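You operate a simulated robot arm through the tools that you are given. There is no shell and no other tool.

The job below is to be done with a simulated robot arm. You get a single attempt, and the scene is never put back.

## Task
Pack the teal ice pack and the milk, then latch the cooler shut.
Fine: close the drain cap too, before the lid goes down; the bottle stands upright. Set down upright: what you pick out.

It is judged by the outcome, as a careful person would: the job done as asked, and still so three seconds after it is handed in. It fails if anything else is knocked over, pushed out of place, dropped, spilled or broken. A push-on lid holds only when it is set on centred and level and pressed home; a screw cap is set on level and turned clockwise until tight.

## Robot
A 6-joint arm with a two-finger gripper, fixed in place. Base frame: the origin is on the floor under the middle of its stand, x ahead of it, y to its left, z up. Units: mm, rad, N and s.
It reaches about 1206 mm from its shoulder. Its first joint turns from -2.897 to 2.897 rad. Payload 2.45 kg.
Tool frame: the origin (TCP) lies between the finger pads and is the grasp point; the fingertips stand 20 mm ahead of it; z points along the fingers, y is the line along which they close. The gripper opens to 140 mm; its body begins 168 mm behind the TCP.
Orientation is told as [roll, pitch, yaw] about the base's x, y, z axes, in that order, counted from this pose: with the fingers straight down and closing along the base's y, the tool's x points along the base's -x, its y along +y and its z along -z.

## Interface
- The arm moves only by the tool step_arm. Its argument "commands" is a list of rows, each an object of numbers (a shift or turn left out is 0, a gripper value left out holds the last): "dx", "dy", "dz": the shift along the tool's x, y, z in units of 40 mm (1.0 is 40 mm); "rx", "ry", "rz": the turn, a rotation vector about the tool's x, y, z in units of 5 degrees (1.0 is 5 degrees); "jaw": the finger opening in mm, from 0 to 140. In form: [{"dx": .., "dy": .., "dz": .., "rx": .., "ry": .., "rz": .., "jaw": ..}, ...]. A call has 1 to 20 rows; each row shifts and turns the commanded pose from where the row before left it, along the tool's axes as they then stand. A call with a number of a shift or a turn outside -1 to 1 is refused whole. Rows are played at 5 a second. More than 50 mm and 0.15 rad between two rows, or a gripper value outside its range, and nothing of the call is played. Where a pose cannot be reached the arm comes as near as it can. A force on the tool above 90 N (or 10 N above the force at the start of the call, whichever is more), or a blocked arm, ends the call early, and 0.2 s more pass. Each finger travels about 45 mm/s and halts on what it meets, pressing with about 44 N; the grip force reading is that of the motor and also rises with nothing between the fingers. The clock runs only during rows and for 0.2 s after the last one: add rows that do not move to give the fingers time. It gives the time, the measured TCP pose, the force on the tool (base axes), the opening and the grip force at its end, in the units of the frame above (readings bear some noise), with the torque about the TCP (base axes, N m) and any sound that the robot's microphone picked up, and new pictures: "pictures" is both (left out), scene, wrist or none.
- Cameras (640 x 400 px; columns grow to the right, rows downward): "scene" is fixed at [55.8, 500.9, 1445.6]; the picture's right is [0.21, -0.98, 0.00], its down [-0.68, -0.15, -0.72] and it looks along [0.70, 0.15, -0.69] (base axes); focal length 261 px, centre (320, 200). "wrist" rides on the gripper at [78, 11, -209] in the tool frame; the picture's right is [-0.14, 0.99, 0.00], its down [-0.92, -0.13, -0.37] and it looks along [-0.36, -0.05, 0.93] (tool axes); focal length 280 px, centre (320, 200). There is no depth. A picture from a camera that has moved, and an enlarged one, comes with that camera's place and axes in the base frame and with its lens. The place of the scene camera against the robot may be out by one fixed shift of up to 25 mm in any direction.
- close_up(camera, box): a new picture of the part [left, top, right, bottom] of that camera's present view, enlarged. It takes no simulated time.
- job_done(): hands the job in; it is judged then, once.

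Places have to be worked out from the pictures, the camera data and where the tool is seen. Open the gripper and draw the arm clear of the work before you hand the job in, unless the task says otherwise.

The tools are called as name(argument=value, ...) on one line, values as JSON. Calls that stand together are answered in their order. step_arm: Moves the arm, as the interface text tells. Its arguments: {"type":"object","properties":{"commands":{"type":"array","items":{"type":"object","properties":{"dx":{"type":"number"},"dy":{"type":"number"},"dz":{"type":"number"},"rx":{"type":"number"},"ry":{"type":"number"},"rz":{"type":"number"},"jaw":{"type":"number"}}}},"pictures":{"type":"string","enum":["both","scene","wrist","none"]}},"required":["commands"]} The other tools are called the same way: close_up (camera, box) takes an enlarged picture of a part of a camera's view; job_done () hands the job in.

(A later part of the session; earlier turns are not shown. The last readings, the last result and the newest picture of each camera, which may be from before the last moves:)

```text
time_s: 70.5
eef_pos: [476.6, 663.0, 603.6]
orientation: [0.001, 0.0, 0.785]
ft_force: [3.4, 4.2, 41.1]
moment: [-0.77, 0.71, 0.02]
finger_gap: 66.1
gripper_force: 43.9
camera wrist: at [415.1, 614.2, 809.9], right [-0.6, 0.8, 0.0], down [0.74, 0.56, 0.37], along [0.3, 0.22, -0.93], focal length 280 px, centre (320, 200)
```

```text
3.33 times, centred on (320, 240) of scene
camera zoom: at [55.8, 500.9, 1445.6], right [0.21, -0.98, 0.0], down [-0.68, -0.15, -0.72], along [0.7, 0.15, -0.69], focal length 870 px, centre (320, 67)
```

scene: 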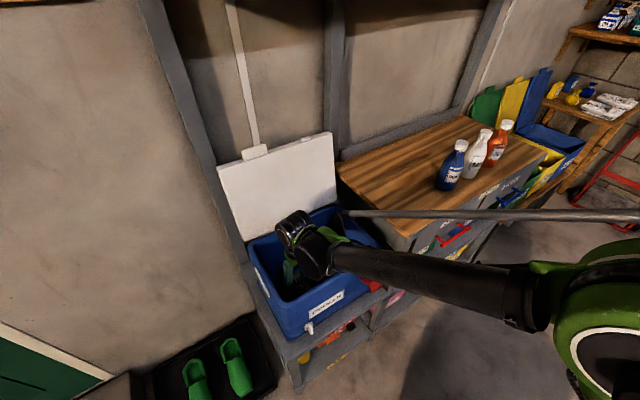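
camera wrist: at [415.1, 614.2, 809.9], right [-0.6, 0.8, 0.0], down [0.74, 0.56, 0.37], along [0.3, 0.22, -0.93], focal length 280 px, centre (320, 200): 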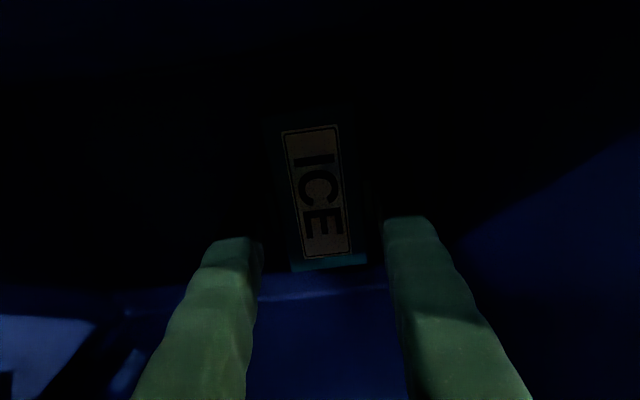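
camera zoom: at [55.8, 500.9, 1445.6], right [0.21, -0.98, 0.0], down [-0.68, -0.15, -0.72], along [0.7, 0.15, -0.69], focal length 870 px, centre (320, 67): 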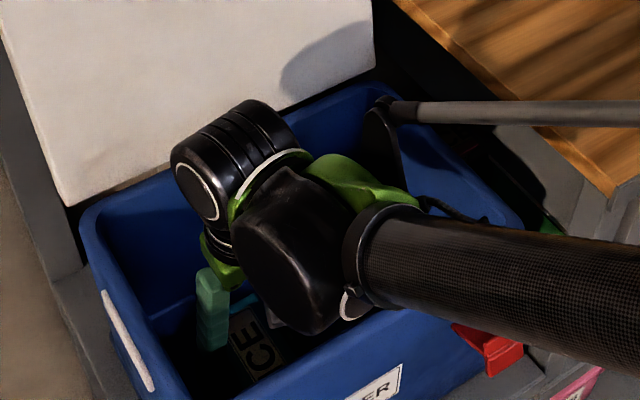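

Touch-down: about 41 N upward at TCP Z≈603, so the cooler floor is near 582 as estimated. I'll ease up 2 mm, open the jaws and withdraw straight up.

step_arm(commands=[{"dz": -0.04}, {}, {"jaw": 84}, {}, {}, {"dz": -0.5}, {"dz": -1}, {"dz": -1}, {"dz": -1}, {"dz": -1}, {"dz": -1}, {}], pictures="both")

```text
time_s: 73.1
eef_pos: [478.5, 662.8, 823.9]
orientation: [0.0, 0.0, 0.784]
ft_force: [0.6, 0.5, 0.0]
moment: [0.03, 0.0, 0.02]
finger_gap: 84.1
gripper_force: 0.1
camera wrist: at [415.5, 613.9, 1030.7], right [-0.6, 0.8, 0.0], down [0.74, 0.56, 0.37], along [0.29, 0.22, -0.93], focal length 280 px, centre (320, 200)
```

scene: 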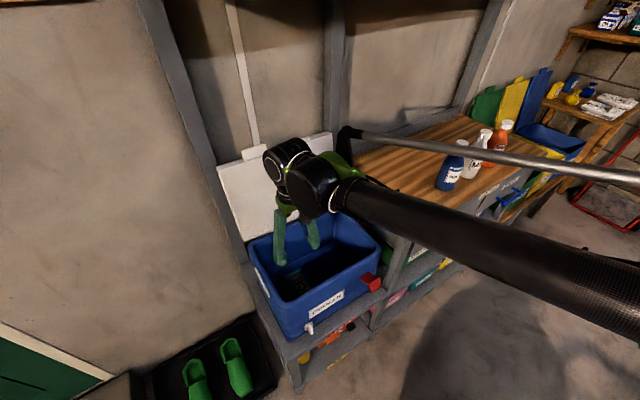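
wrist: 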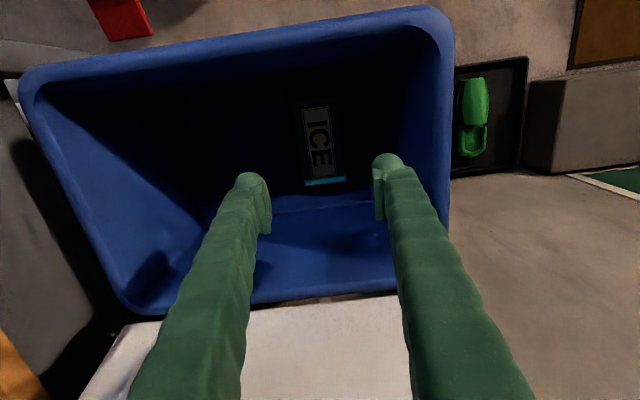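

The ice pack lies flat inside. Now for the milk: I'll rise above everything and go to the bench, stopping short of the bottles to get a good look.

step_arm(commands=[{"dz": -1}, {"dz": -1}, {"dz": -1}, {"dz": -1}, {"dz": -1}, {"dz": -1}, {"dz": -1}, {"dz": -1}, {"dy": -1}, {"dy": -1}, {"dy": -1}, {"dy": -1}, {"dy": -1}, {"dy": -1}, {"dy": -1}, {"dy": -1}, {"dy": -1}, {"dy": -1}, {}], pictures="none")

step_arm(commands=[{"dy": -1, "dx": 0.9}, {"dy": -1, "dx": 0.9}, {"dy": -0.5}, {}], pictures="both")

```text
time_s: 77.1
eef_pos: [759.1, 378.9, 1142.5]
orientation: [0.0, 0.0, 0.786]
ft_force: [-0.4, 0.7, 0.1]
moment: [-0.02, 0.04, 0.0]
finger_gap: 84.1
gripper_force: 0.0
```

```text
refused: row 1 steps farther than a row can; nothing moved
```

The diagonal row was longer than allowed, so nothing moved. I'll do the same in shorter rows.

step_arm(commands=[{"dx": 0.9}, {"dx": 0.9}, {"dy": -1}, {"dy": -0.8}, {}], pictures="both")

```text
time_s: 78.3
eef_pos: [758.5, 278.5, 1144.6]
orientation: [0.0, 0.001, 0.787]
ft_force: [-0.1, -0.1, -0.1]
moment: [0.0, -0.04, -0.01]
finger_gap: 84.0
gripper_force: 0.1
camera wrist: at [697.6, 229.5, 1351.0], right [-0.6, 0.8, 0.0], down [0.74, 0.56, 0.37], along [0.29, 0.22, -0.93], focal length 280 px, centre (320, 200)
```

scene: 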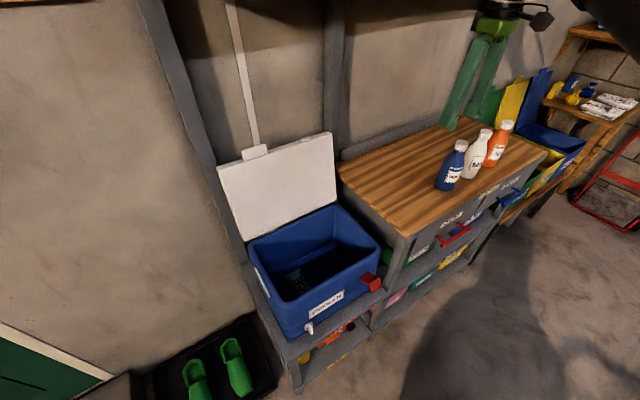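
wrist: 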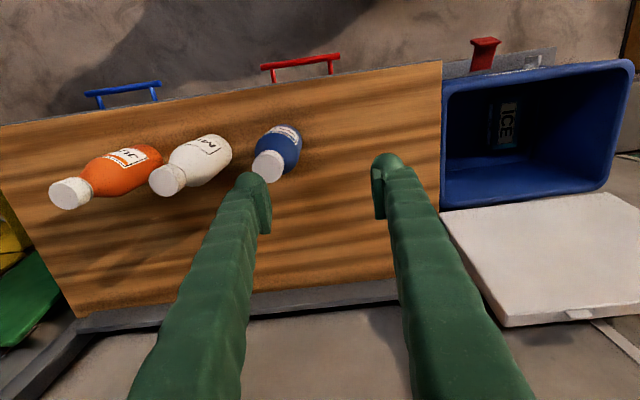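

The milk's cap is near U≈731, V≈−531, Z≈1032, with neighbours about 125 mm either side along V. I'll turn the gripper 90° so the fingers close front to back, well away from the other bottles.

step_arm(commands=[{"rz": 1}, {"rz": 1}, {"rz": 1}, {"rz": 1}, {"rz": 1}, {"rz": 1}, {"rz": 1}, {"rz": 1}, {"rz": 1}, {"rz": 1}, {"rz": 1}, {"rz": 1}, {"rz": 1}, {"rz": 1}, {"rz": 1}, {"rz": 1}, {"rz": 1}, {"rz": 1}, {"jaw": 100}, {}], pictures="both")

```text
time_s: 82.5
eef_pos: [760.3, 277.1, 1143.5]
orientation: [0.0, 0.0, -0.786]
ft_force: [0.0, -0.1, -0.1]
moment: [-0.01, 0.0, -0.03]
finger_gap: 100.1
gripper_force: 0.0
camera wrist: at [713.6, 339.8, 1350.5], right [0.8, 0.6, 0.0], down [0.56, -0.74, 0.37], along [0.22, -0.29, -0.93], focal length 280 px, centre (320, 200)
```

scene: 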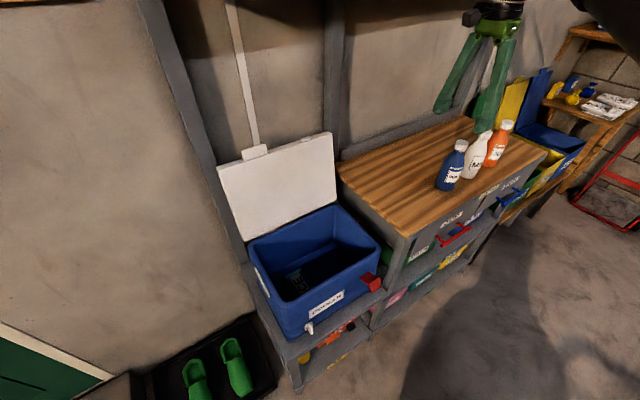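
wrist: 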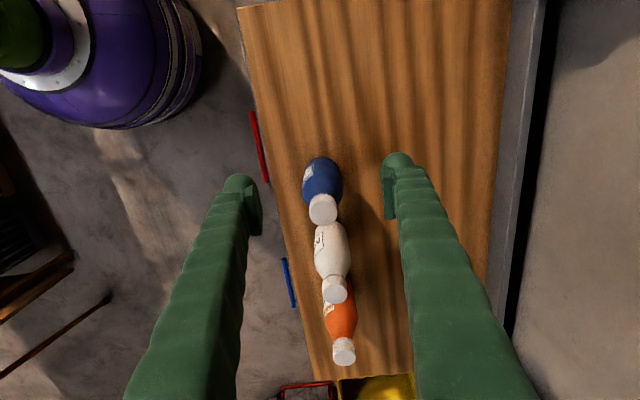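

The bottles stand in a row at U≈730, and the milk is the middle one at V≈−527. I'll move over it at this safe height and check alignment before descending.

step_arm(commands=[{"dx": -1, "dy": -0.09}, {"dx": -1}, {"dx": -1}, {"dx": -1}, {"dx": -0.63}, {}], pictures="both")

close_up(camera="wrist", box=[230, 80, 430, 260])

```text
time_s: 83.9
eef_pos: [888.6, 143.2, 1142.8]
orientation: [0.0, 0.001, -0.785]
ft_force: [-0.6, 0.0, -0.3]
moment: [-0.02, -0.03, 0.01]
finger_gap: 100.0
gripper_force: 0.0
camera wrist: at [842.5, 205.7, 1350.3], right [0.8, 0.6, 0.0], down [0.56, -0.74, 0.37], along [0.22, -0.29, -0.93], focal length 280 px, centre (320, 200)
```

scene: 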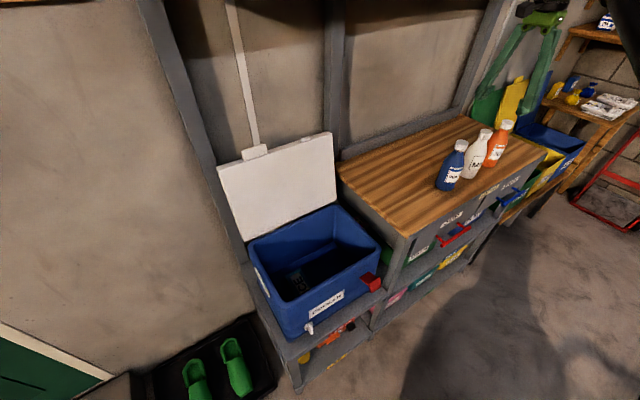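
wrist: 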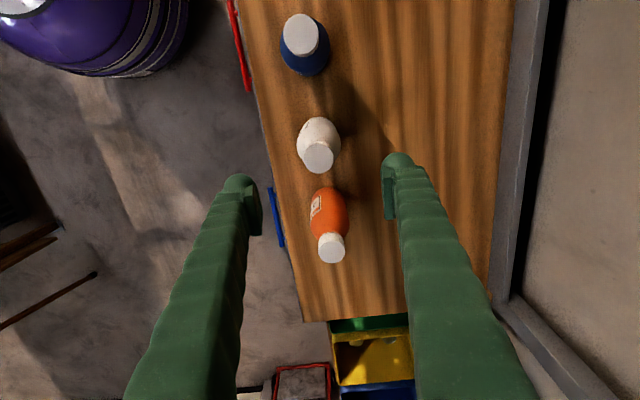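

```text
2.22 times, centred on (330, 170) of wrist
camera zoom: at [842.5, 205.7, 1350.3], right [0.8, 0.6, 0.0], down [0.56, -0.74, 0.37], along [0.22, -0.29, -0.93], focal length 623 px, centre (298, 267)
```

zoom: 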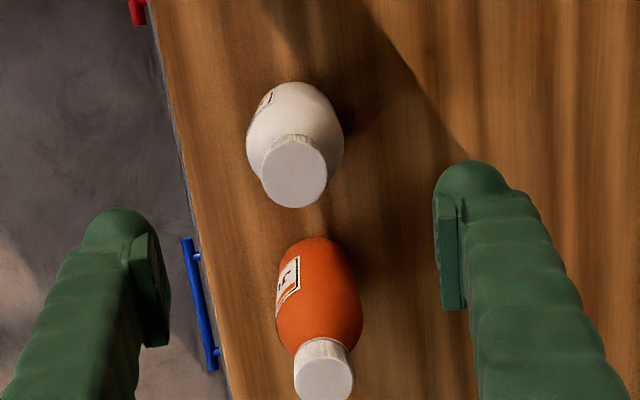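

The milk's axis is at U≈729.5, V≈−520.5, cap top at Z≈1038, body about 62 mm across. I'll shift 6.6 mm to centre and lower so the pads flank the body.

step_arm(commands=[{"dx": 0.165}, {"dz": 1}, {"dz": 1}, {"dz": 1}, {}], pictures="both")

close_up(camera="wrist", box=[220, 80, 440, 260])

```text
time_s: 85.1
eef_pos: [884.4, 147.4, 1024.0]
orientation: [-0.001, -0.001, -0.785]
ft_force: [-0.4, -0.8, 0.3]
moment: [-0.03, 0.03, -0.01]
finger_gap: 100.2
gripper_force: 0.0
camera wrist: at [837.8, 209.8, 1230.5], right [0.8, 0.6, 0.0], down [0.56, -0.74, 0.37], along [0.22, -0.29, -0.93], focal length 280 px, centre (320, 200)
```

scene: 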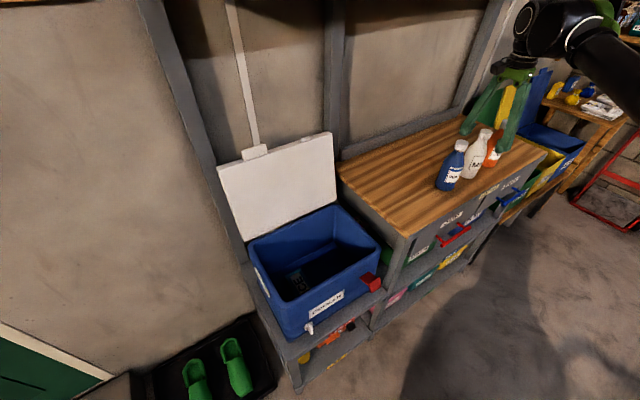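
wrist: 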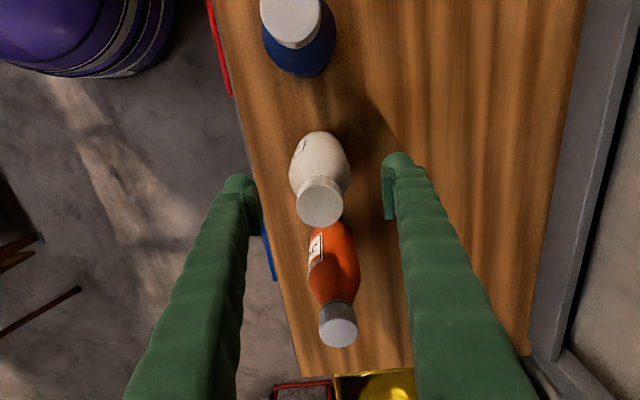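

```text
2.22 times, centred on (330, 170) of wrist
camera zoom: at [837.8, 209.8, 1230.5], right [0.8, 0.6, 0.0], down [0.56, -0.74, 0.37], along [0.22, -0.29, -0.93], focal length 623 px, centre (298, 267)
```

zoom: 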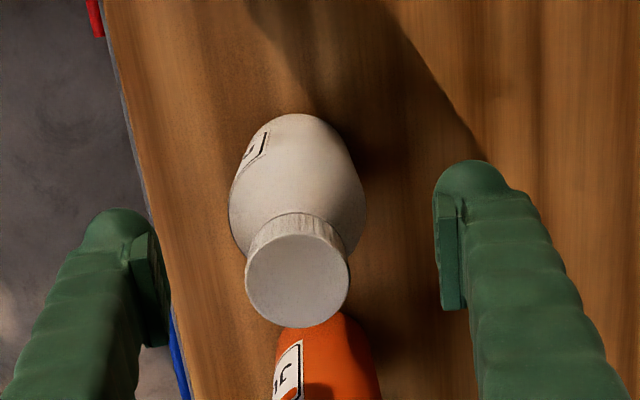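

Alignment is within a couple of millimetres. I'll lower another 79 mm to bring the pads beside the bottle's body, then close gently.

step_arm(commands=[{"dz": 0.7}, {"dz": 0.7}, {"dz": 0.57}, {}], pictures="wrist")

close_up(camera="scene", box=[420, 90, 540, 200])

```text
time_s: 86.1
eef_pos: [885.4, 149.2, 944.6]
orientation: [-0.001, 0.002, -0.784]
ft_force: [-0.7, -0.2, 0.0]
moment: [-0.03, -0.01, 0.0]
finger_gap: 100.1
gripper_force: 0.1
camera wrist: at [837.6, 211.7, 1151.8], right [0.8, 0.6, 0.0], down [0.56, -0.74, 0.37], along [0.22, -0.29, -0.93], focal length 280 px, centre (320, 200)
```

wrist: 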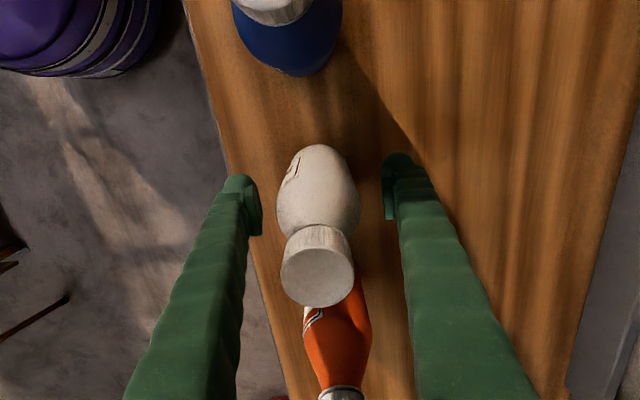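

```text
3.64 times, centred on (480, 145) of scene
camera zoom: at [55.8, 500.9, 1445.6], right [0.21, -0.98, 0.0], down [-0.68, -0.15, -0.72], along [0.7, 0.15, -0.69], focal length 949 px, centre (-262, 400)
```

zoom: 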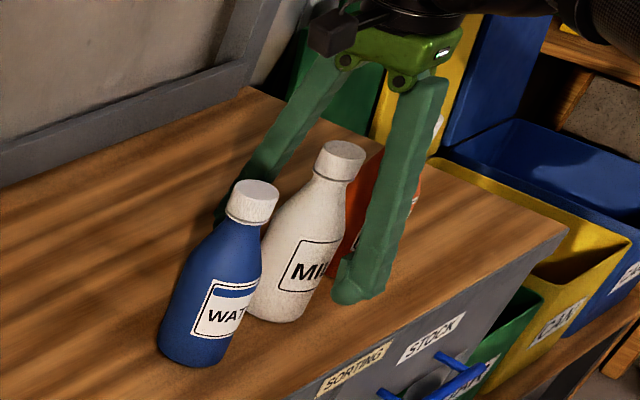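

The fingers straddle the milk front and back with clear space to both neighbours. Closing now.

step_arm(commands=[{"jaw": 50}, {}, {}, {}, {}], pictures="wrist")

close_up(camera="scene", box=[420, 90, 540, 200])

```text
time_s: 87.3
eef_pos: [884.5, 149.8, 945.0]
orientation: [0.003, 0.0, -0.786]
ft_force: [-0.9, -0.8, 1.5]
moment: [0.05, 0.0, -0.01]
finger_gap: 60.9
gripper_force: 44.0
camera wrist: at [837.5, 211.6, 1152.2], right [0.8, 0.6, 0.0], down [0.56, -0.74, 0.37], along [0.22, -0.29, -0.93], focal length 280 px, centre (320, 200)
```

wrist: 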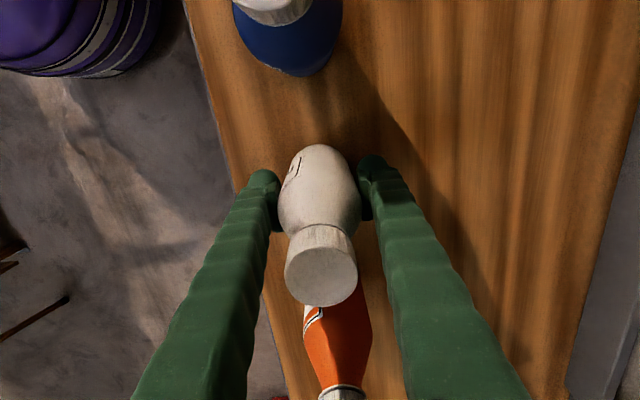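

```text
3.64 times, centred on (480, 145) of scene
camera zoom: at [55.8, 500.9, 1445.6], right [0.21, -0.98, 0.0], down [-0.68, -0.15, -0.72], along [0.7, 0.15, -0.69], focal length 949 px, centre (-262, 400)
```

zoom: 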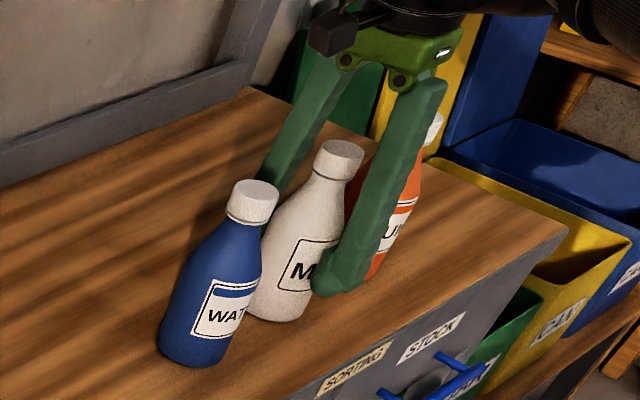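

The milk is held at 61 mm, its base about 67 mm below the TCP. I'll lift straight up 40 mm first to check the grip.

step_arm(commands=[{"dz": -0.3}, {"dz": -0.7}, {}], pictures="wrist")

```text
time_s: 88.1
eef_pos: [884.8, 149.2, 983.8]
orientation: [0.001, -0.001, -0.784]
ft_force: [0.2, 0.5, -3.9]
moment: [0.0, -0.01, -0.03]
finger_gap: 61.2
gripper_force: 44.0
camera wrist: at [838.0, 211.7, 1191.9], right [0.8, 0.6, 0.0], down [0.56, -0.74, 0.37], along [0.22, -0.29, -0.93], focal length 280 px, centre (320, 200)
```

wrist: 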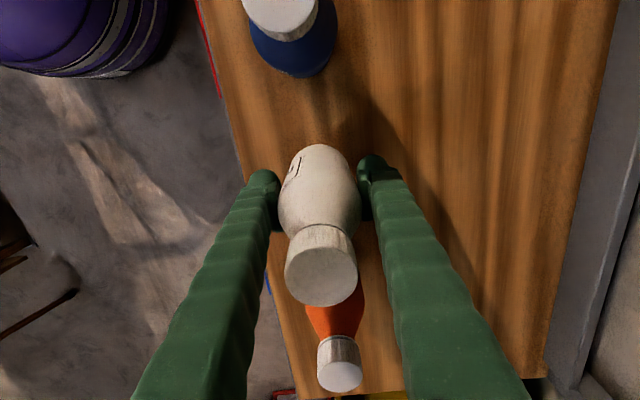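

The bottle came up cleanly with about 4 N of weight. I'll lift above the neighbours and carry it level to over the right half of the cooler.

step_arm(commands=[{"dz": -1}, {"dz": -1}, {"dz": -1}, {"dz": -1}, {"dz": -1}, {}, {"dx": 0.5}, {"dx": 1}, {"dx": 1}, {"dx": 1}, {"dx": 1}, {"dx": 1}, {"dx": 1}, {}], pictures="none")

step_arm(commands=[{"dx": 1}, {"dx": 1}, {"dx": 1}, {"dx": 1}, {"dx": 1}, {"dx": 1}, {"dx": 0.65}, {"dy": 0.6}, {"dy": 0.6}, {"dy": 0.6}, {}], pictures="both")

```text
time_s: 91.1
eef_pos: [699.5, 333.6, 1185.8]
orientation: [0.0, -0.001, -0.786]
ft_force: [-0.1, 0.4, -3.6]
moment: [-0.01, 0.04, -0.03]
finger_gap: 61.2
gripper_force: 44.5
```

```text
time_s: 93.5
eef_pos: [563.9, 572.1, 1184.8]
orientation: [-0.001, 0.0, -0.786]
ft_force: [-0.3, -0.6, -3.0]
moment: [0.01, 0.0, 0.01]
finger_gap: 61.0
gripper_force: 44.0
camera wrist: at [516.6, 634.5, 1391.4], right [0.8, 0.6, 0.0], down [0.56, -0.74, 0.37], along [0.22, -0.29, -0.93], focal length 280 px, centre (320, 200)
```

scene: 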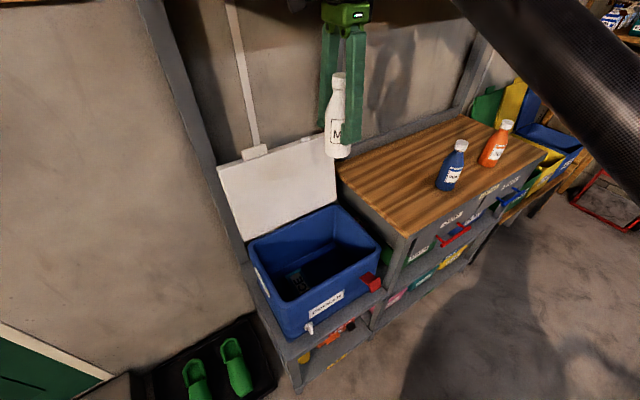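
wrist: 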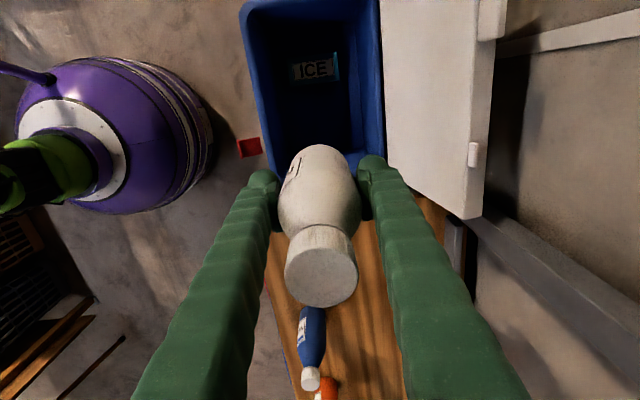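

The milk hangs upright over the right half of the cooler at U≈803, V≈6. I'll lower it to about 30 mm above the floor.

step_arm(commands=[{"dz": 1}, {"dz": 1}, {"dz": 1}, {"dz": 1}, {"dz": 1}, {"dz": 1}, {"dz": 1}, {"dz": 1}, {}], pictures="both")

```text
time_s: 95.5
eef_pos: [563.3, 571.9, 865.2]
orientation: [0.001, 0.0, -0.784]
ft_force: [1.0, 1.1, -2.9]
moment: [0.01, 0.02, -0.02]
finger_gap: 61.0
gripper_force: 44.2
camera wrist: at [515.3, 634.5, 1072.0], right [0.8, 0.6, 0.0], down [0.56, -0.74, 0.37], along [0.22, -0.29, -0.93], focal length 280 px, centre (320, 200)
```

scene: 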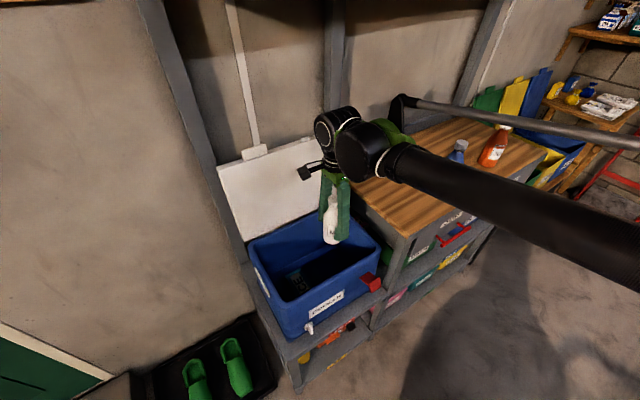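
wrist: 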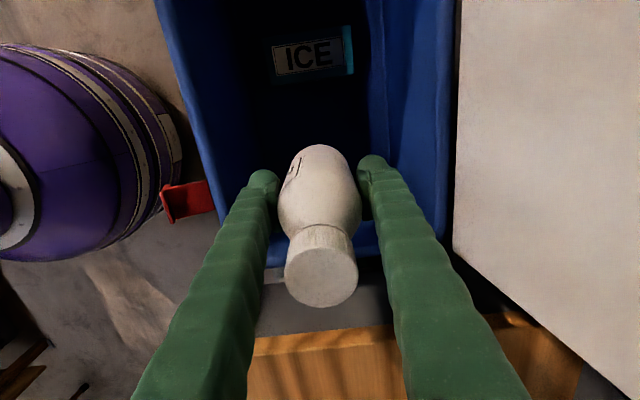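

All clear. I'll lower the rest of the way into the cooler, then feel for the floor.

step_arm(commands=[{"dz": 1}, {"dz": 1}, {"dz": 1}, {"dz": 1}, {"dz": 0.6}, {}], pictures="both")

close_up(camera="scene", box=[240, 170, 420, 310])

```text
time_s: 96.9
eef_pos: [564.8, 572.5, 681.0]
orientation: [0.0, 0.001, -0.785]
ft_force: [0.2, 0.0, -3.6]
moment: [0.06, 0.02, 0.01]
finger_gap: 60.9
gripper_force: 43.8
camera wrist: at [516.8, 634.8, 888.1], right [0.8, 0.6, 0.0], down [0.56, -0.74, 0.37], along [0.22, -0.29, -0.93], focal length 280 px, centre (320, 200)
```

scene: 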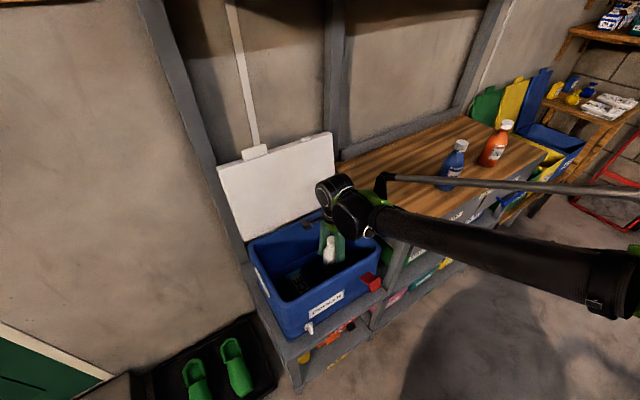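
wrist: 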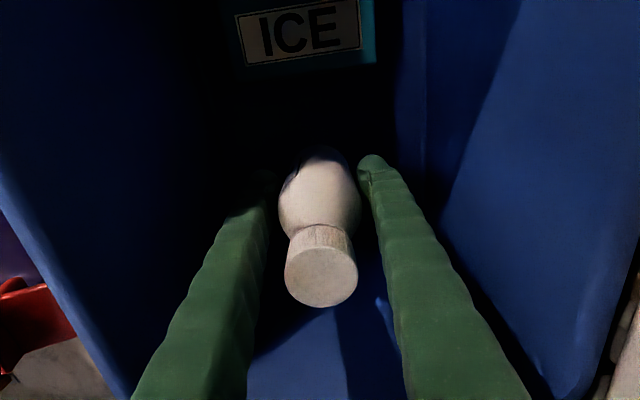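

```text
2.86 times, centred on (330, 240) of scene
camera zoom: at [55.8, 500.9, 1445.6], right [0.21, -0.98, 0.0], down [-0.68, -0.15, -0.72], along [0.7, 0.15, -0.69], focal length 746 px, centre (291, 86)
```

zoom: 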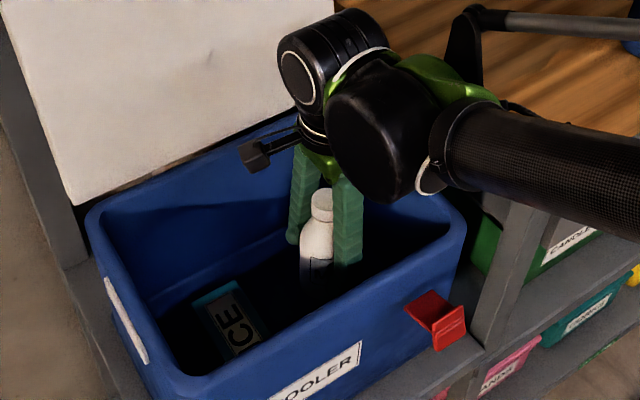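

The bottle base is about 30 mm above the floor with free space all round. I'll lower slowly and watch for touch-down.

step_arm(commands=[{"dz": 0.2}, {"dz": 0.2}, {"dz": 0.15}, {"dz": 0.1}, {}], pictures="none")

```text
time_s: 98.1
eef_pos: [564.6, 571.4, 655.0]
orientation: [0.0, -0.001, -0.784]
ft_force: [0.1, 0.2, -5.0]
moment: [0.04, -0.02, -0.01]
finger_gap: 61.0
gripper_force: 44.0
```

step_arm(commands=[{"dz": 0.05}, {"dz": 0.05}, {}], pictures="none")

```text
time_s: 98.9
eef_pos: [564.8, 572.0, 650.4]
orientation: [-0.001, 0.001, -0.785]
ft_force: [-0.8, 0.6, -3.0]
moment: [0.02, 0.02, -0.03]
finger_gap: 60.9
gripper_force: 43.6
```

Still free at about 650. Two more millimetre-scale rows.

step_arm(commands=[{"dz": 0.04}, {"dz": 0.04}, {}], pictures="none")

```text
time_s: 99.7
eef_pos: [563.2, 571.4, 647.2]
orientation: [0.0, -0.001, -0.784]
ft_force: [0.2, 0.2, -3.3]
moment: [0.01, -0.01, -0.02]
finger_gap: 61.0
gripper_force: 43.7
```

No contact yet, so I'll continue in about 1.5 mm rows.

step_arm(commands=[{"dz": 0.04}, {"dz": 0.04}, {}], pictures="none")

```text
time_s: 100.5
eef_pos: [562.9, 571.7, 644.5]
orientation: [0.002, 0.0, -0.784]
ft_force: [0.6, 0.5, 16.0]
moment: [0.38, -0.38, 0.02]
finger_gap: 60.9
gripper_force: 43.9
```

Touch-down with about 19 N. I'll ease off slightly, open, and rise straight up.

step_arm(commands=[{"dz": -0.01}, {}, {"jaw": 84}, {}, {}, {}], pictures="wrist")

```text
time_s: 101.9
eef_pos: [563.8, 572.0, 645.8]
orientation: [-0.002, 0.001, -0.785]
ft_force: [0.1, -0.2, -0.1]
moment: [0.02, -0.06, 0.0]
finger_gap: 83.9
gripper_force: 0.1
camera wrist: at [516.2, 634.0, 851.7], right [0.8, 0.6, 0.0], down [0.56, -0.74, 0.37], along [0.22, -0.29, -0.93], focal length 280 px, centre (320, 200)
```

wrist: 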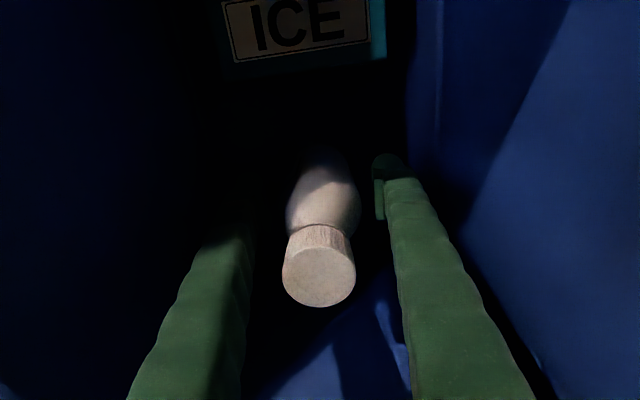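

The bottle stands upright and free of the fingers. I'll rise straight up well above the lid height and look.

step_arm(commands=[{"dz": -0.5}, {"dz": -1}, {"dz": -1}, {"dz": -1}, {"dz": -1}, {"dz": -1}, {"dz": -1}, {"dz": -1}, {"dz": -1}, {"dz": -1}, {"dz": -1}, {"dz": -1}, {"dz": -1}, {}], pictures="both")

close_up(camera="scene", box=[205, 125, 405, 340])

close_up(camera="wrist", box=[220, 0, 520, 240])

```text
time_s: 104.9
eef_pos: [564.8, 571.2, 1144.7]
orientation: [-0.001, 0.0, -0.787]
ft_force: [-0.3, -0.3, 0.0]
moment: [0.03, 0.01, 0.03]
finger_gap: 83.9
gripper_force: 0.1
camera wrist: at [517.1, 633.9, 1352.1], right [0.8, 0.6, 0.0], down [0.56, -0.74, 0.37], along [0.22, -0.29, -0.93], focal length 280 px, centre (320, 200)
```

scene: 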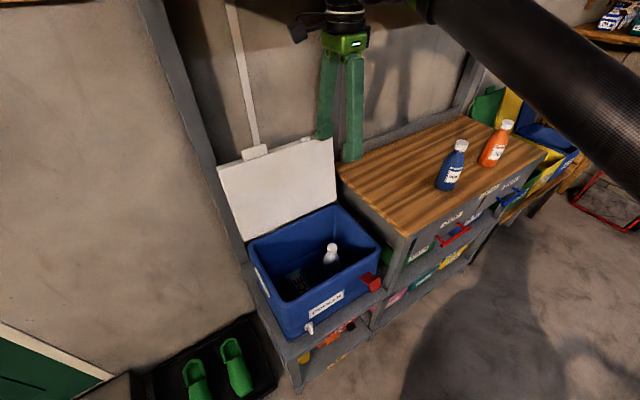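
wrist: 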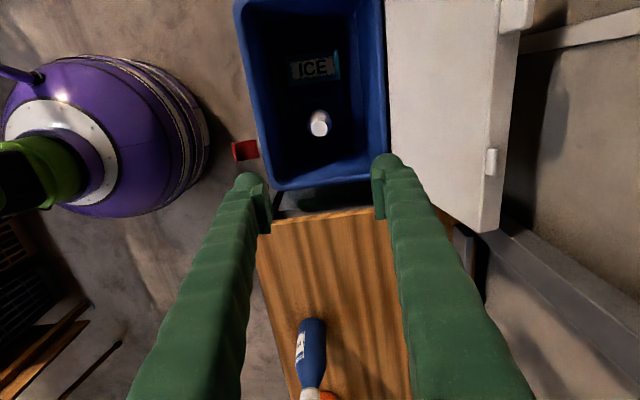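

```text
1.86 times, centred on (305, 232) of scene
camera zoom: at [55.8, 500.9, 1445.6], right [0.21, -0.98, 0.0], down [-0.68, -0.15, -0.72], along [0.7, 0.15, -0.69], focal length 486 px, centre (348, 140)
```

zoom: 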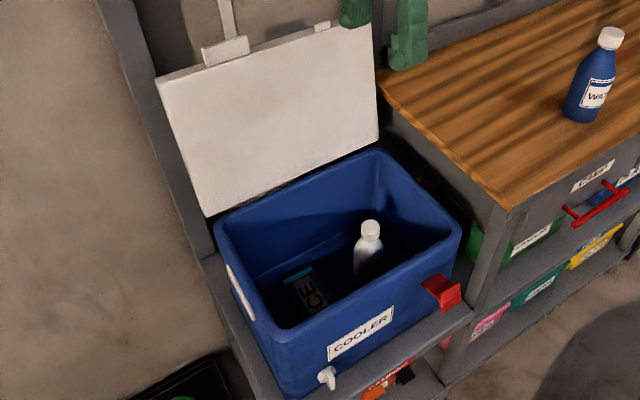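

```text
1.67 times, centred on (370, 120) of wrist
camera zoom: at [517.1, 633.9, 1352.1], right [0.8, 0.6, 0.0], down [0.56, -0.74, 0.37], along [0.22, -0.29, -0.93], focal length 467 px, centre (237, 333)
```

zoom: 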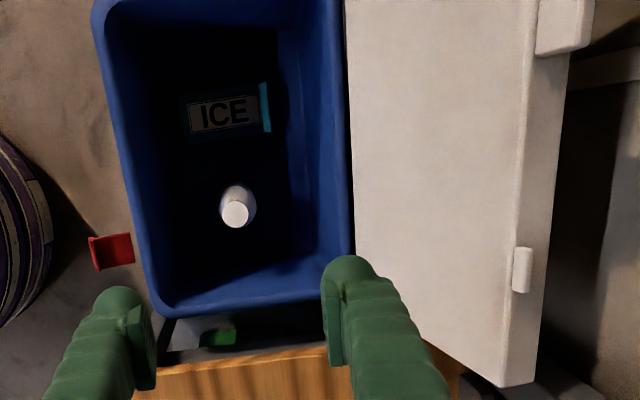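

Both items are in: ice flat, milk upright and well below the rim. Now the lid, which leans back past vertical with a tab on its free edge. I'll move further back and up to see the tab and the gap behind it.

step_arm(commands=[{"dx": 0.7}, {"dx": 0.7}, {"dy": 0.8}, {"dy": 0.8}, {"dy": 0.8}, {}], pictures="both")

close_up(camera="wrist", box=[240, 0, 560, 240])

close_up(camera="scene", box=[200, 100, 360, 240])

```text
time_s: 106.4
eef_pos: [548.4, 610.1, 1184.2]
orientation: [-0.047, -0.021, -0.807]
ft_force: [0.9, 1.6, -1.2]
moment: [-0.27, 0.12, -0.02]
finger_gap: 83.9
gripper_force: 0.1
stopped in row 6: the arm was blocked; the commanded pose is now the measured one
camera wrist: at [507.8, 683.3, 1389.0], right [0.81, 0.58, -0.04], down [0.55, -0.74, 0.39], along [0.2, -0.34, -0.92], focal length 280 px, centre (320, 200)
```

scene: 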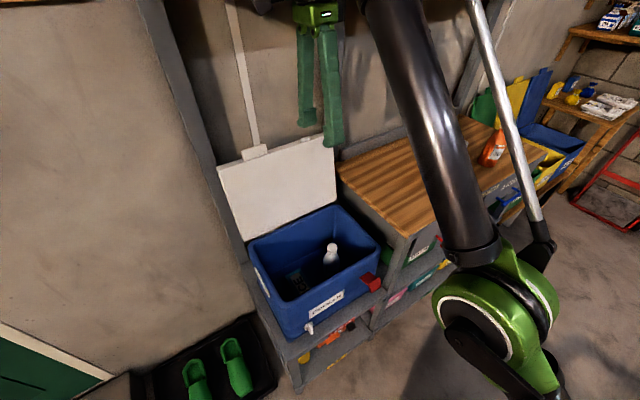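
wrist: 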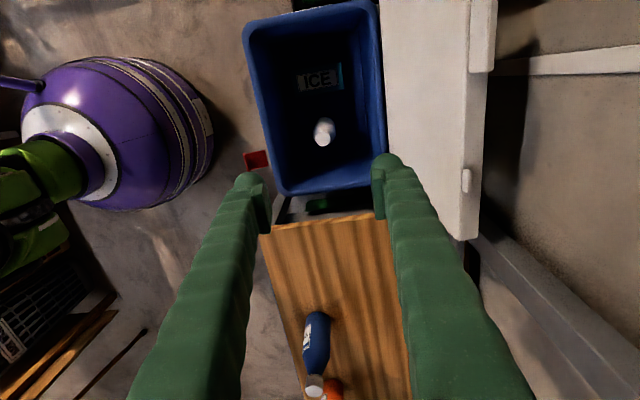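

```text
1.67 times, centred on (400, 120) of wrist
camera zoom: at [507.8, 683.3, 1389.0], right [0.81, 0.58, -0.04], down [0.55, -0.74, 0.39], along [0.2, -0.34, -0.92], focal length 467 px, centre (187, 333)
```

zoom: 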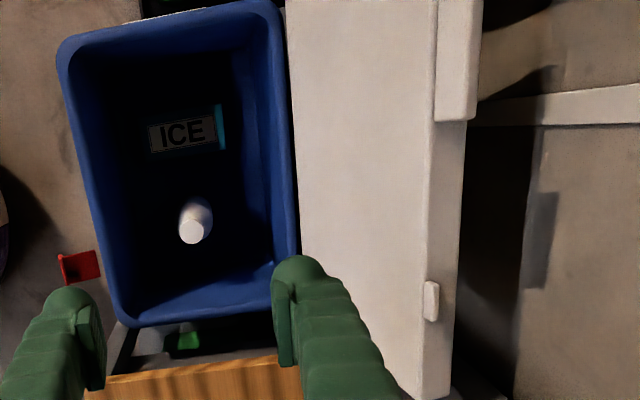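

```text
2.86 times, centred on (280, 170) of scene
camera zoom: at [55.8, 500.9, 1445.6], right [0.21, -0.98, 0.0], down [-0.68, -0.15, -0.72], along [0.7, 0.15, -0.69], focal length 746 px, centre (434, 286)
```

zoom: 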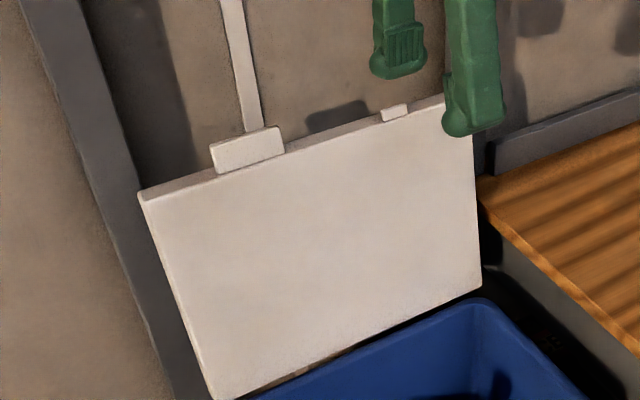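

The arm reports being blocked while stretching high and far. It's near full extension there and slightly tilted, with nothing touching. I'll lower a bit to get away from that limit and re-check the pose.

step_arm(commands=[{"dz": 0.4}, {"dz": 0.4}, {"dz": 0.4}, {"dz": 0.4}, {}], pictures="both")

```text
time_s: 106.8
eef_pos: [556.9, 559.8, 1161.1]
orientation: [-0.109, -0.056, -0.859]
ft_force: [-27.4, -30.6, 33.2]
moment: [6.58, -5.26, 0.38]
finger_gap: 83.7
gripper_force: 0.2
stopped in row 1: the arm was blocked; the commanded pose is now the measured one
camera wrist: at [523.9, 650.0, 1360.3], right [0.84, 0.54, -0.1], down [0.52, -0.74, 0.43], along [0.16, -0.41, -0.9], focal length 280 px, centre (320, 200)
```

scene: 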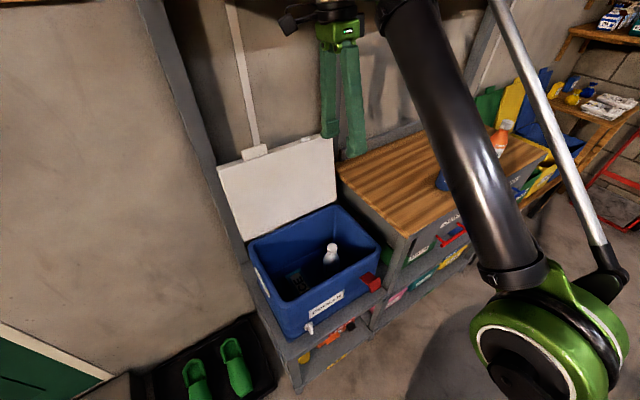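
wrist: 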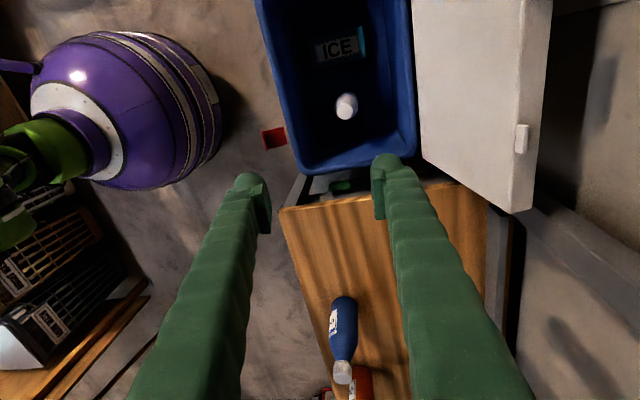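

The pose jumped, so the arm may still be settling after that stretched posture. I'll hold still and read again before moving anything.

step_arm(commands=[{}, {}, {}], pictures="both")

```text
time_s: 107.1
eef_pos: [660.7, 534.1, 931.3]
orientation: [-0.264, -0.178, -0.997]
ft_force: [31.7, 3.0, 68.8]
moment: [3.33, 3.96, -1.63]
finger_gap: 82.3
gripper_force: 1.6
stopped in row 1: the arm was blocked; the commanded pose is now the measured one
camera wrist: at [655.4, 663.4, 1110.7], right [0.9, 0.37, -0.23], down [0.43, -0.72, 0.55], along [0.03, -0.59, -0.81], focal length 280 px, centre (320, 200)
```

scene: 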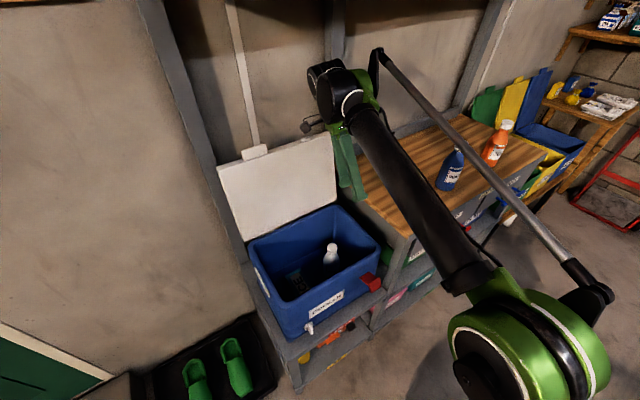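
wrist: 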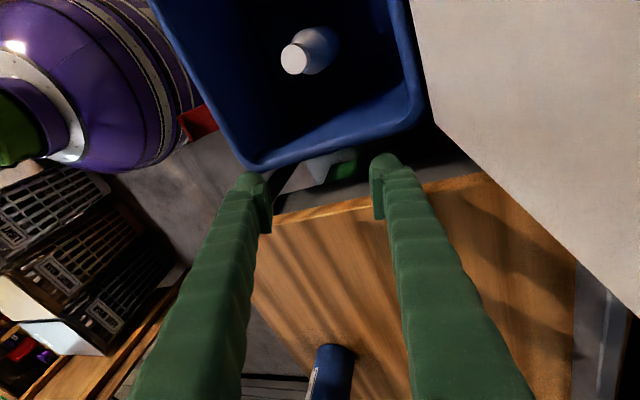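

The arm dropped and swung while trying to hold that near-limit pose. It's now above the gap between cooler and bench, in a comfortable part of its range. I'll command a gentle rise from here to catch it.

step_arm(commands=[{"dz": -0.4}, {"dz": -0.5}, {"dz": -0.5}, {}], pictures="both")

```text
time_s: 107.4
eef_pos: [762.7, 51.0, 965.8]
orientation: [-0.214, -0.172, -1.456]
ft_force: [18.9, -27.4, 57.8]
moment: [7.0, 1.25, -1.62]
finger_gap: 83.6
gripper_force: 0.5
out of reach, approached as far as the arm can: row 1
stopped in row 1: the arm was blocked; the commanded pose is now the measured one
camera wrist: at [806.3, 168.3, 1149.6], right [0.98, -0.06, -0.18], down [0.05, -0.84, 0.54], along [-0.19, -0.54, -0.82], focal length 280 px, centre (320, 200)
```

scene: 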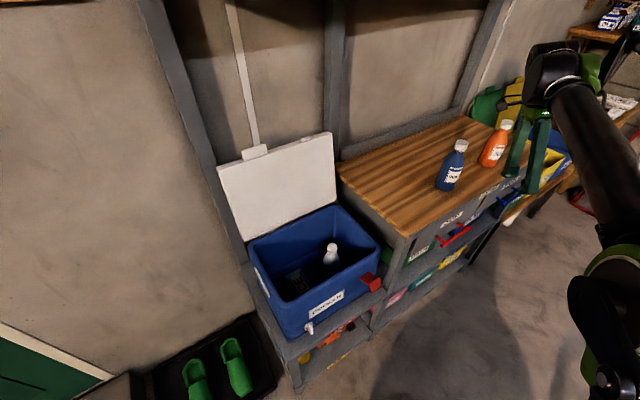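
wrist: 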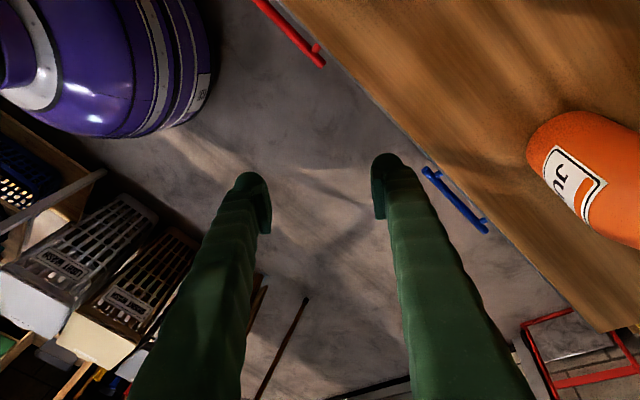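

The arm is swinging on its base joint, apparently chasing a flipped arm posture. All bottles still stand and the gripper is in front of the bench. I'll command a hold at this pose, where only the normal posture is valid.

step_arm(commands=[{}], pictures="both")

```text
time_s: 107.7
eef_pos: [1129.1, -237.5, 846.0]
orientation: [-0.311, 0.034, -1.406]
ft_force: [26.2, 9.9, -35.0]
moment: [-1.81, 6.67, 0.42]
finger_gap: 85.3
gripper_force: 0.1
stopped in row 1: the arm was blocked; the commanded pose is now the measured one
camera wrist: at [1191.6, -154.9, 1042.2], right [0.95, 0.03, -0.31], down [0.14, -0.92, 0.36], along [-0.27, -0.38, -0.88], focal length 280 px, centre (320, 200)
```

scene: 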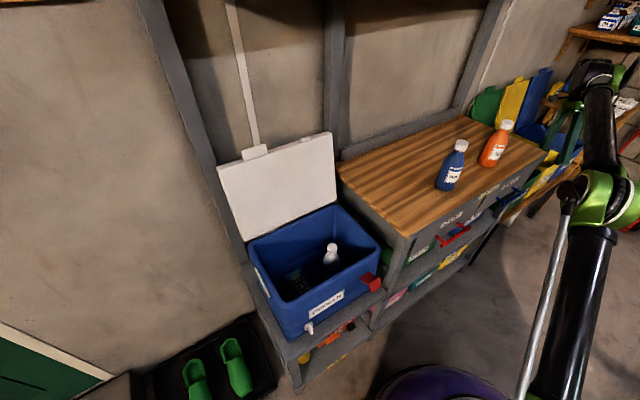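
wrist: 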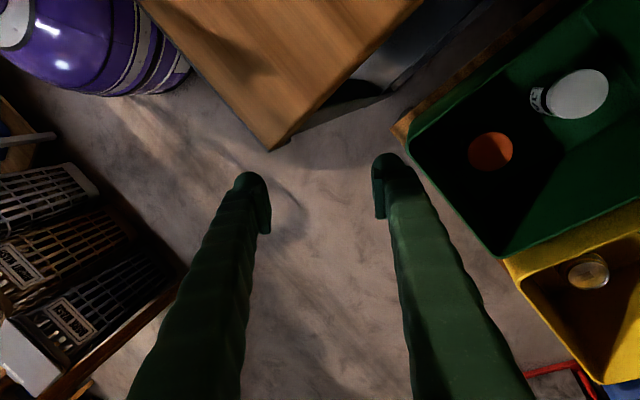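

The swing is slowing (about 12° right of ahead) but the arm is now stretched out near the bins, with everything still standing. I'll command motion inward and up, away from the bins and the reach limit.

step_arm(commands=[{"dy": -0.8, "dz": -0.6}, {"dy": -0.8, "dz": -0.6}, {"dy": -0.8, "dz": -0.6}, {}], pictures="both")

```text
time_s: 108.1
eef_pos: [952.9, -547.7, 803.0]
orientation: [-0.34, -0.03, -1.637]
ft_force: [9.9, 2.6, -9.2]
moment: [-0.43, 2.15, 0.11]
finger_gap: 83.9
gripper_force: 0.0
stopped in row 1: the arm was blocked; the commanded pose is now the measured one
camera wrist: at [1039.8, -470.9, 991.7], right [0.92, -0.21, -0.33], down [-0.06, -0.91, 0.42], along [-0.38, -0.36, -0.85], focal length 280 px, centre (320, 200)
```

scene: 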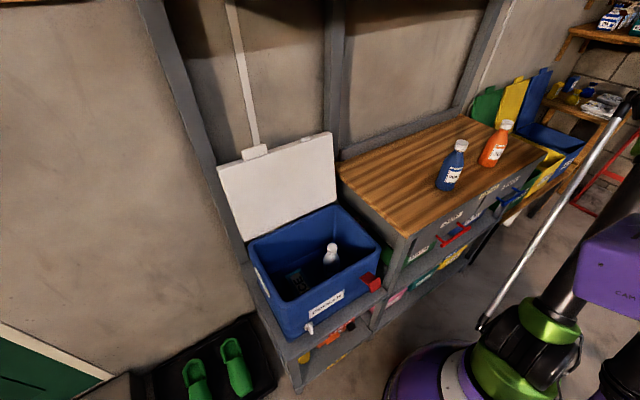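
wrist: 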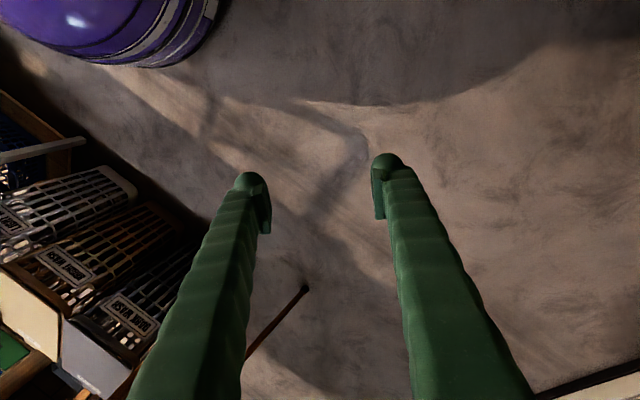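

The motion is slowing and the gripper is over open floor to the right, with nothing disturbed that I can see. I'll hold and check whether it has settled.

step_arm(commands=[{}, {}], pictures="both")

```text
time_s: 108.4
eef_pos: [295.9, -721.9, 941.5]
orientation: [0.043, 0.036, -1.987]
ft_force: [23.3, -6.9, -9.2]
moment: [1.29, 4.28, 0.09]
finger_gap: 84.0
gripper_force: 0.1
stopped in row 1: the arm was blocked; the commanded pose is now the measured one
camera wrist: at [327.2, -659.6, 1151.5], right [0.85, -0.53, 0.04], down [-0.51, -0.8, 0.33], along [-0.14, -0.3, -0.94], focal length 280 px, centre (320, 200)
```

scene: 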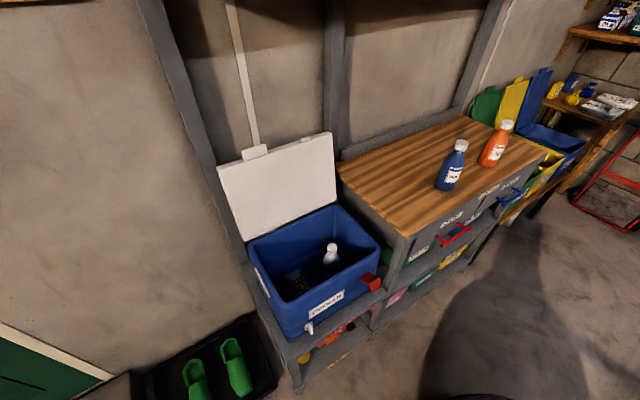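
wrist: 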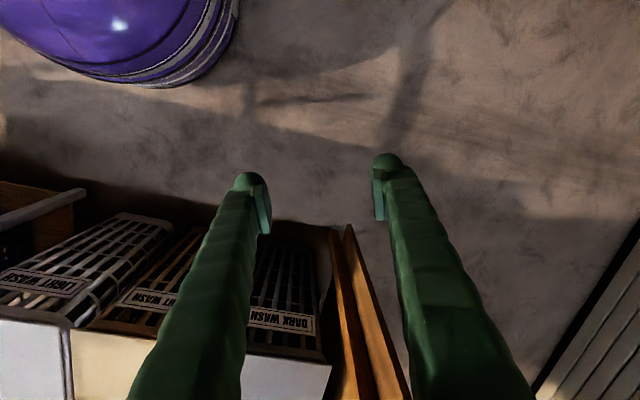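

It is still turning right, now at about −68°, above some laundry hampers. I'll ask for upward motion only, to keep clear of them while it settles.

step_arm(commands=[{"dz": -0.6}, {"dz": -0.6}, {}], pictures="both")

```text
time_s: 108.7
eef_pos: [-110.1, -650.8, 952.5]
orientation: [0.037, 0.08, -2.32]
ft_force: [14.7, -0.7, 9.6]
moment: [0.16, 3.05, 0.01]
finger_gap: 84.1
gripper_force: 0.2
stopped in row 1: the arm was blocked; the commanded pose is now the measured one
camera wrist: at [-64.6, -609.6, 1165.7], right [0.63, -0.78, 0.02], down [-0.75, -0.6, 0.29], along [-0.21, -0.2, -0.96], focal length 280 px, centre (320, 200)
```

scene: 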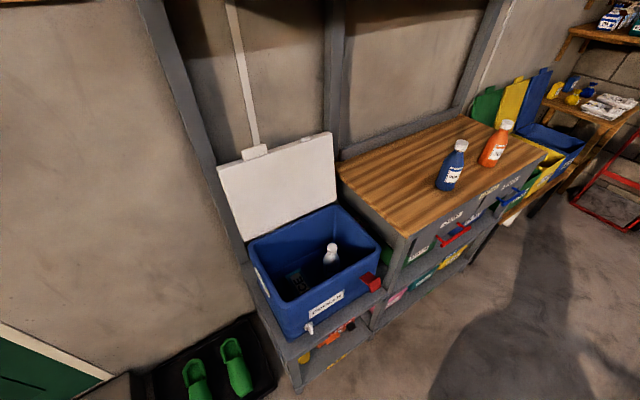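
wrist: 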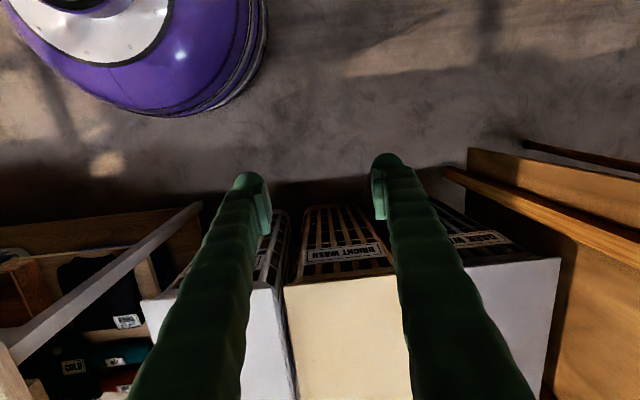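

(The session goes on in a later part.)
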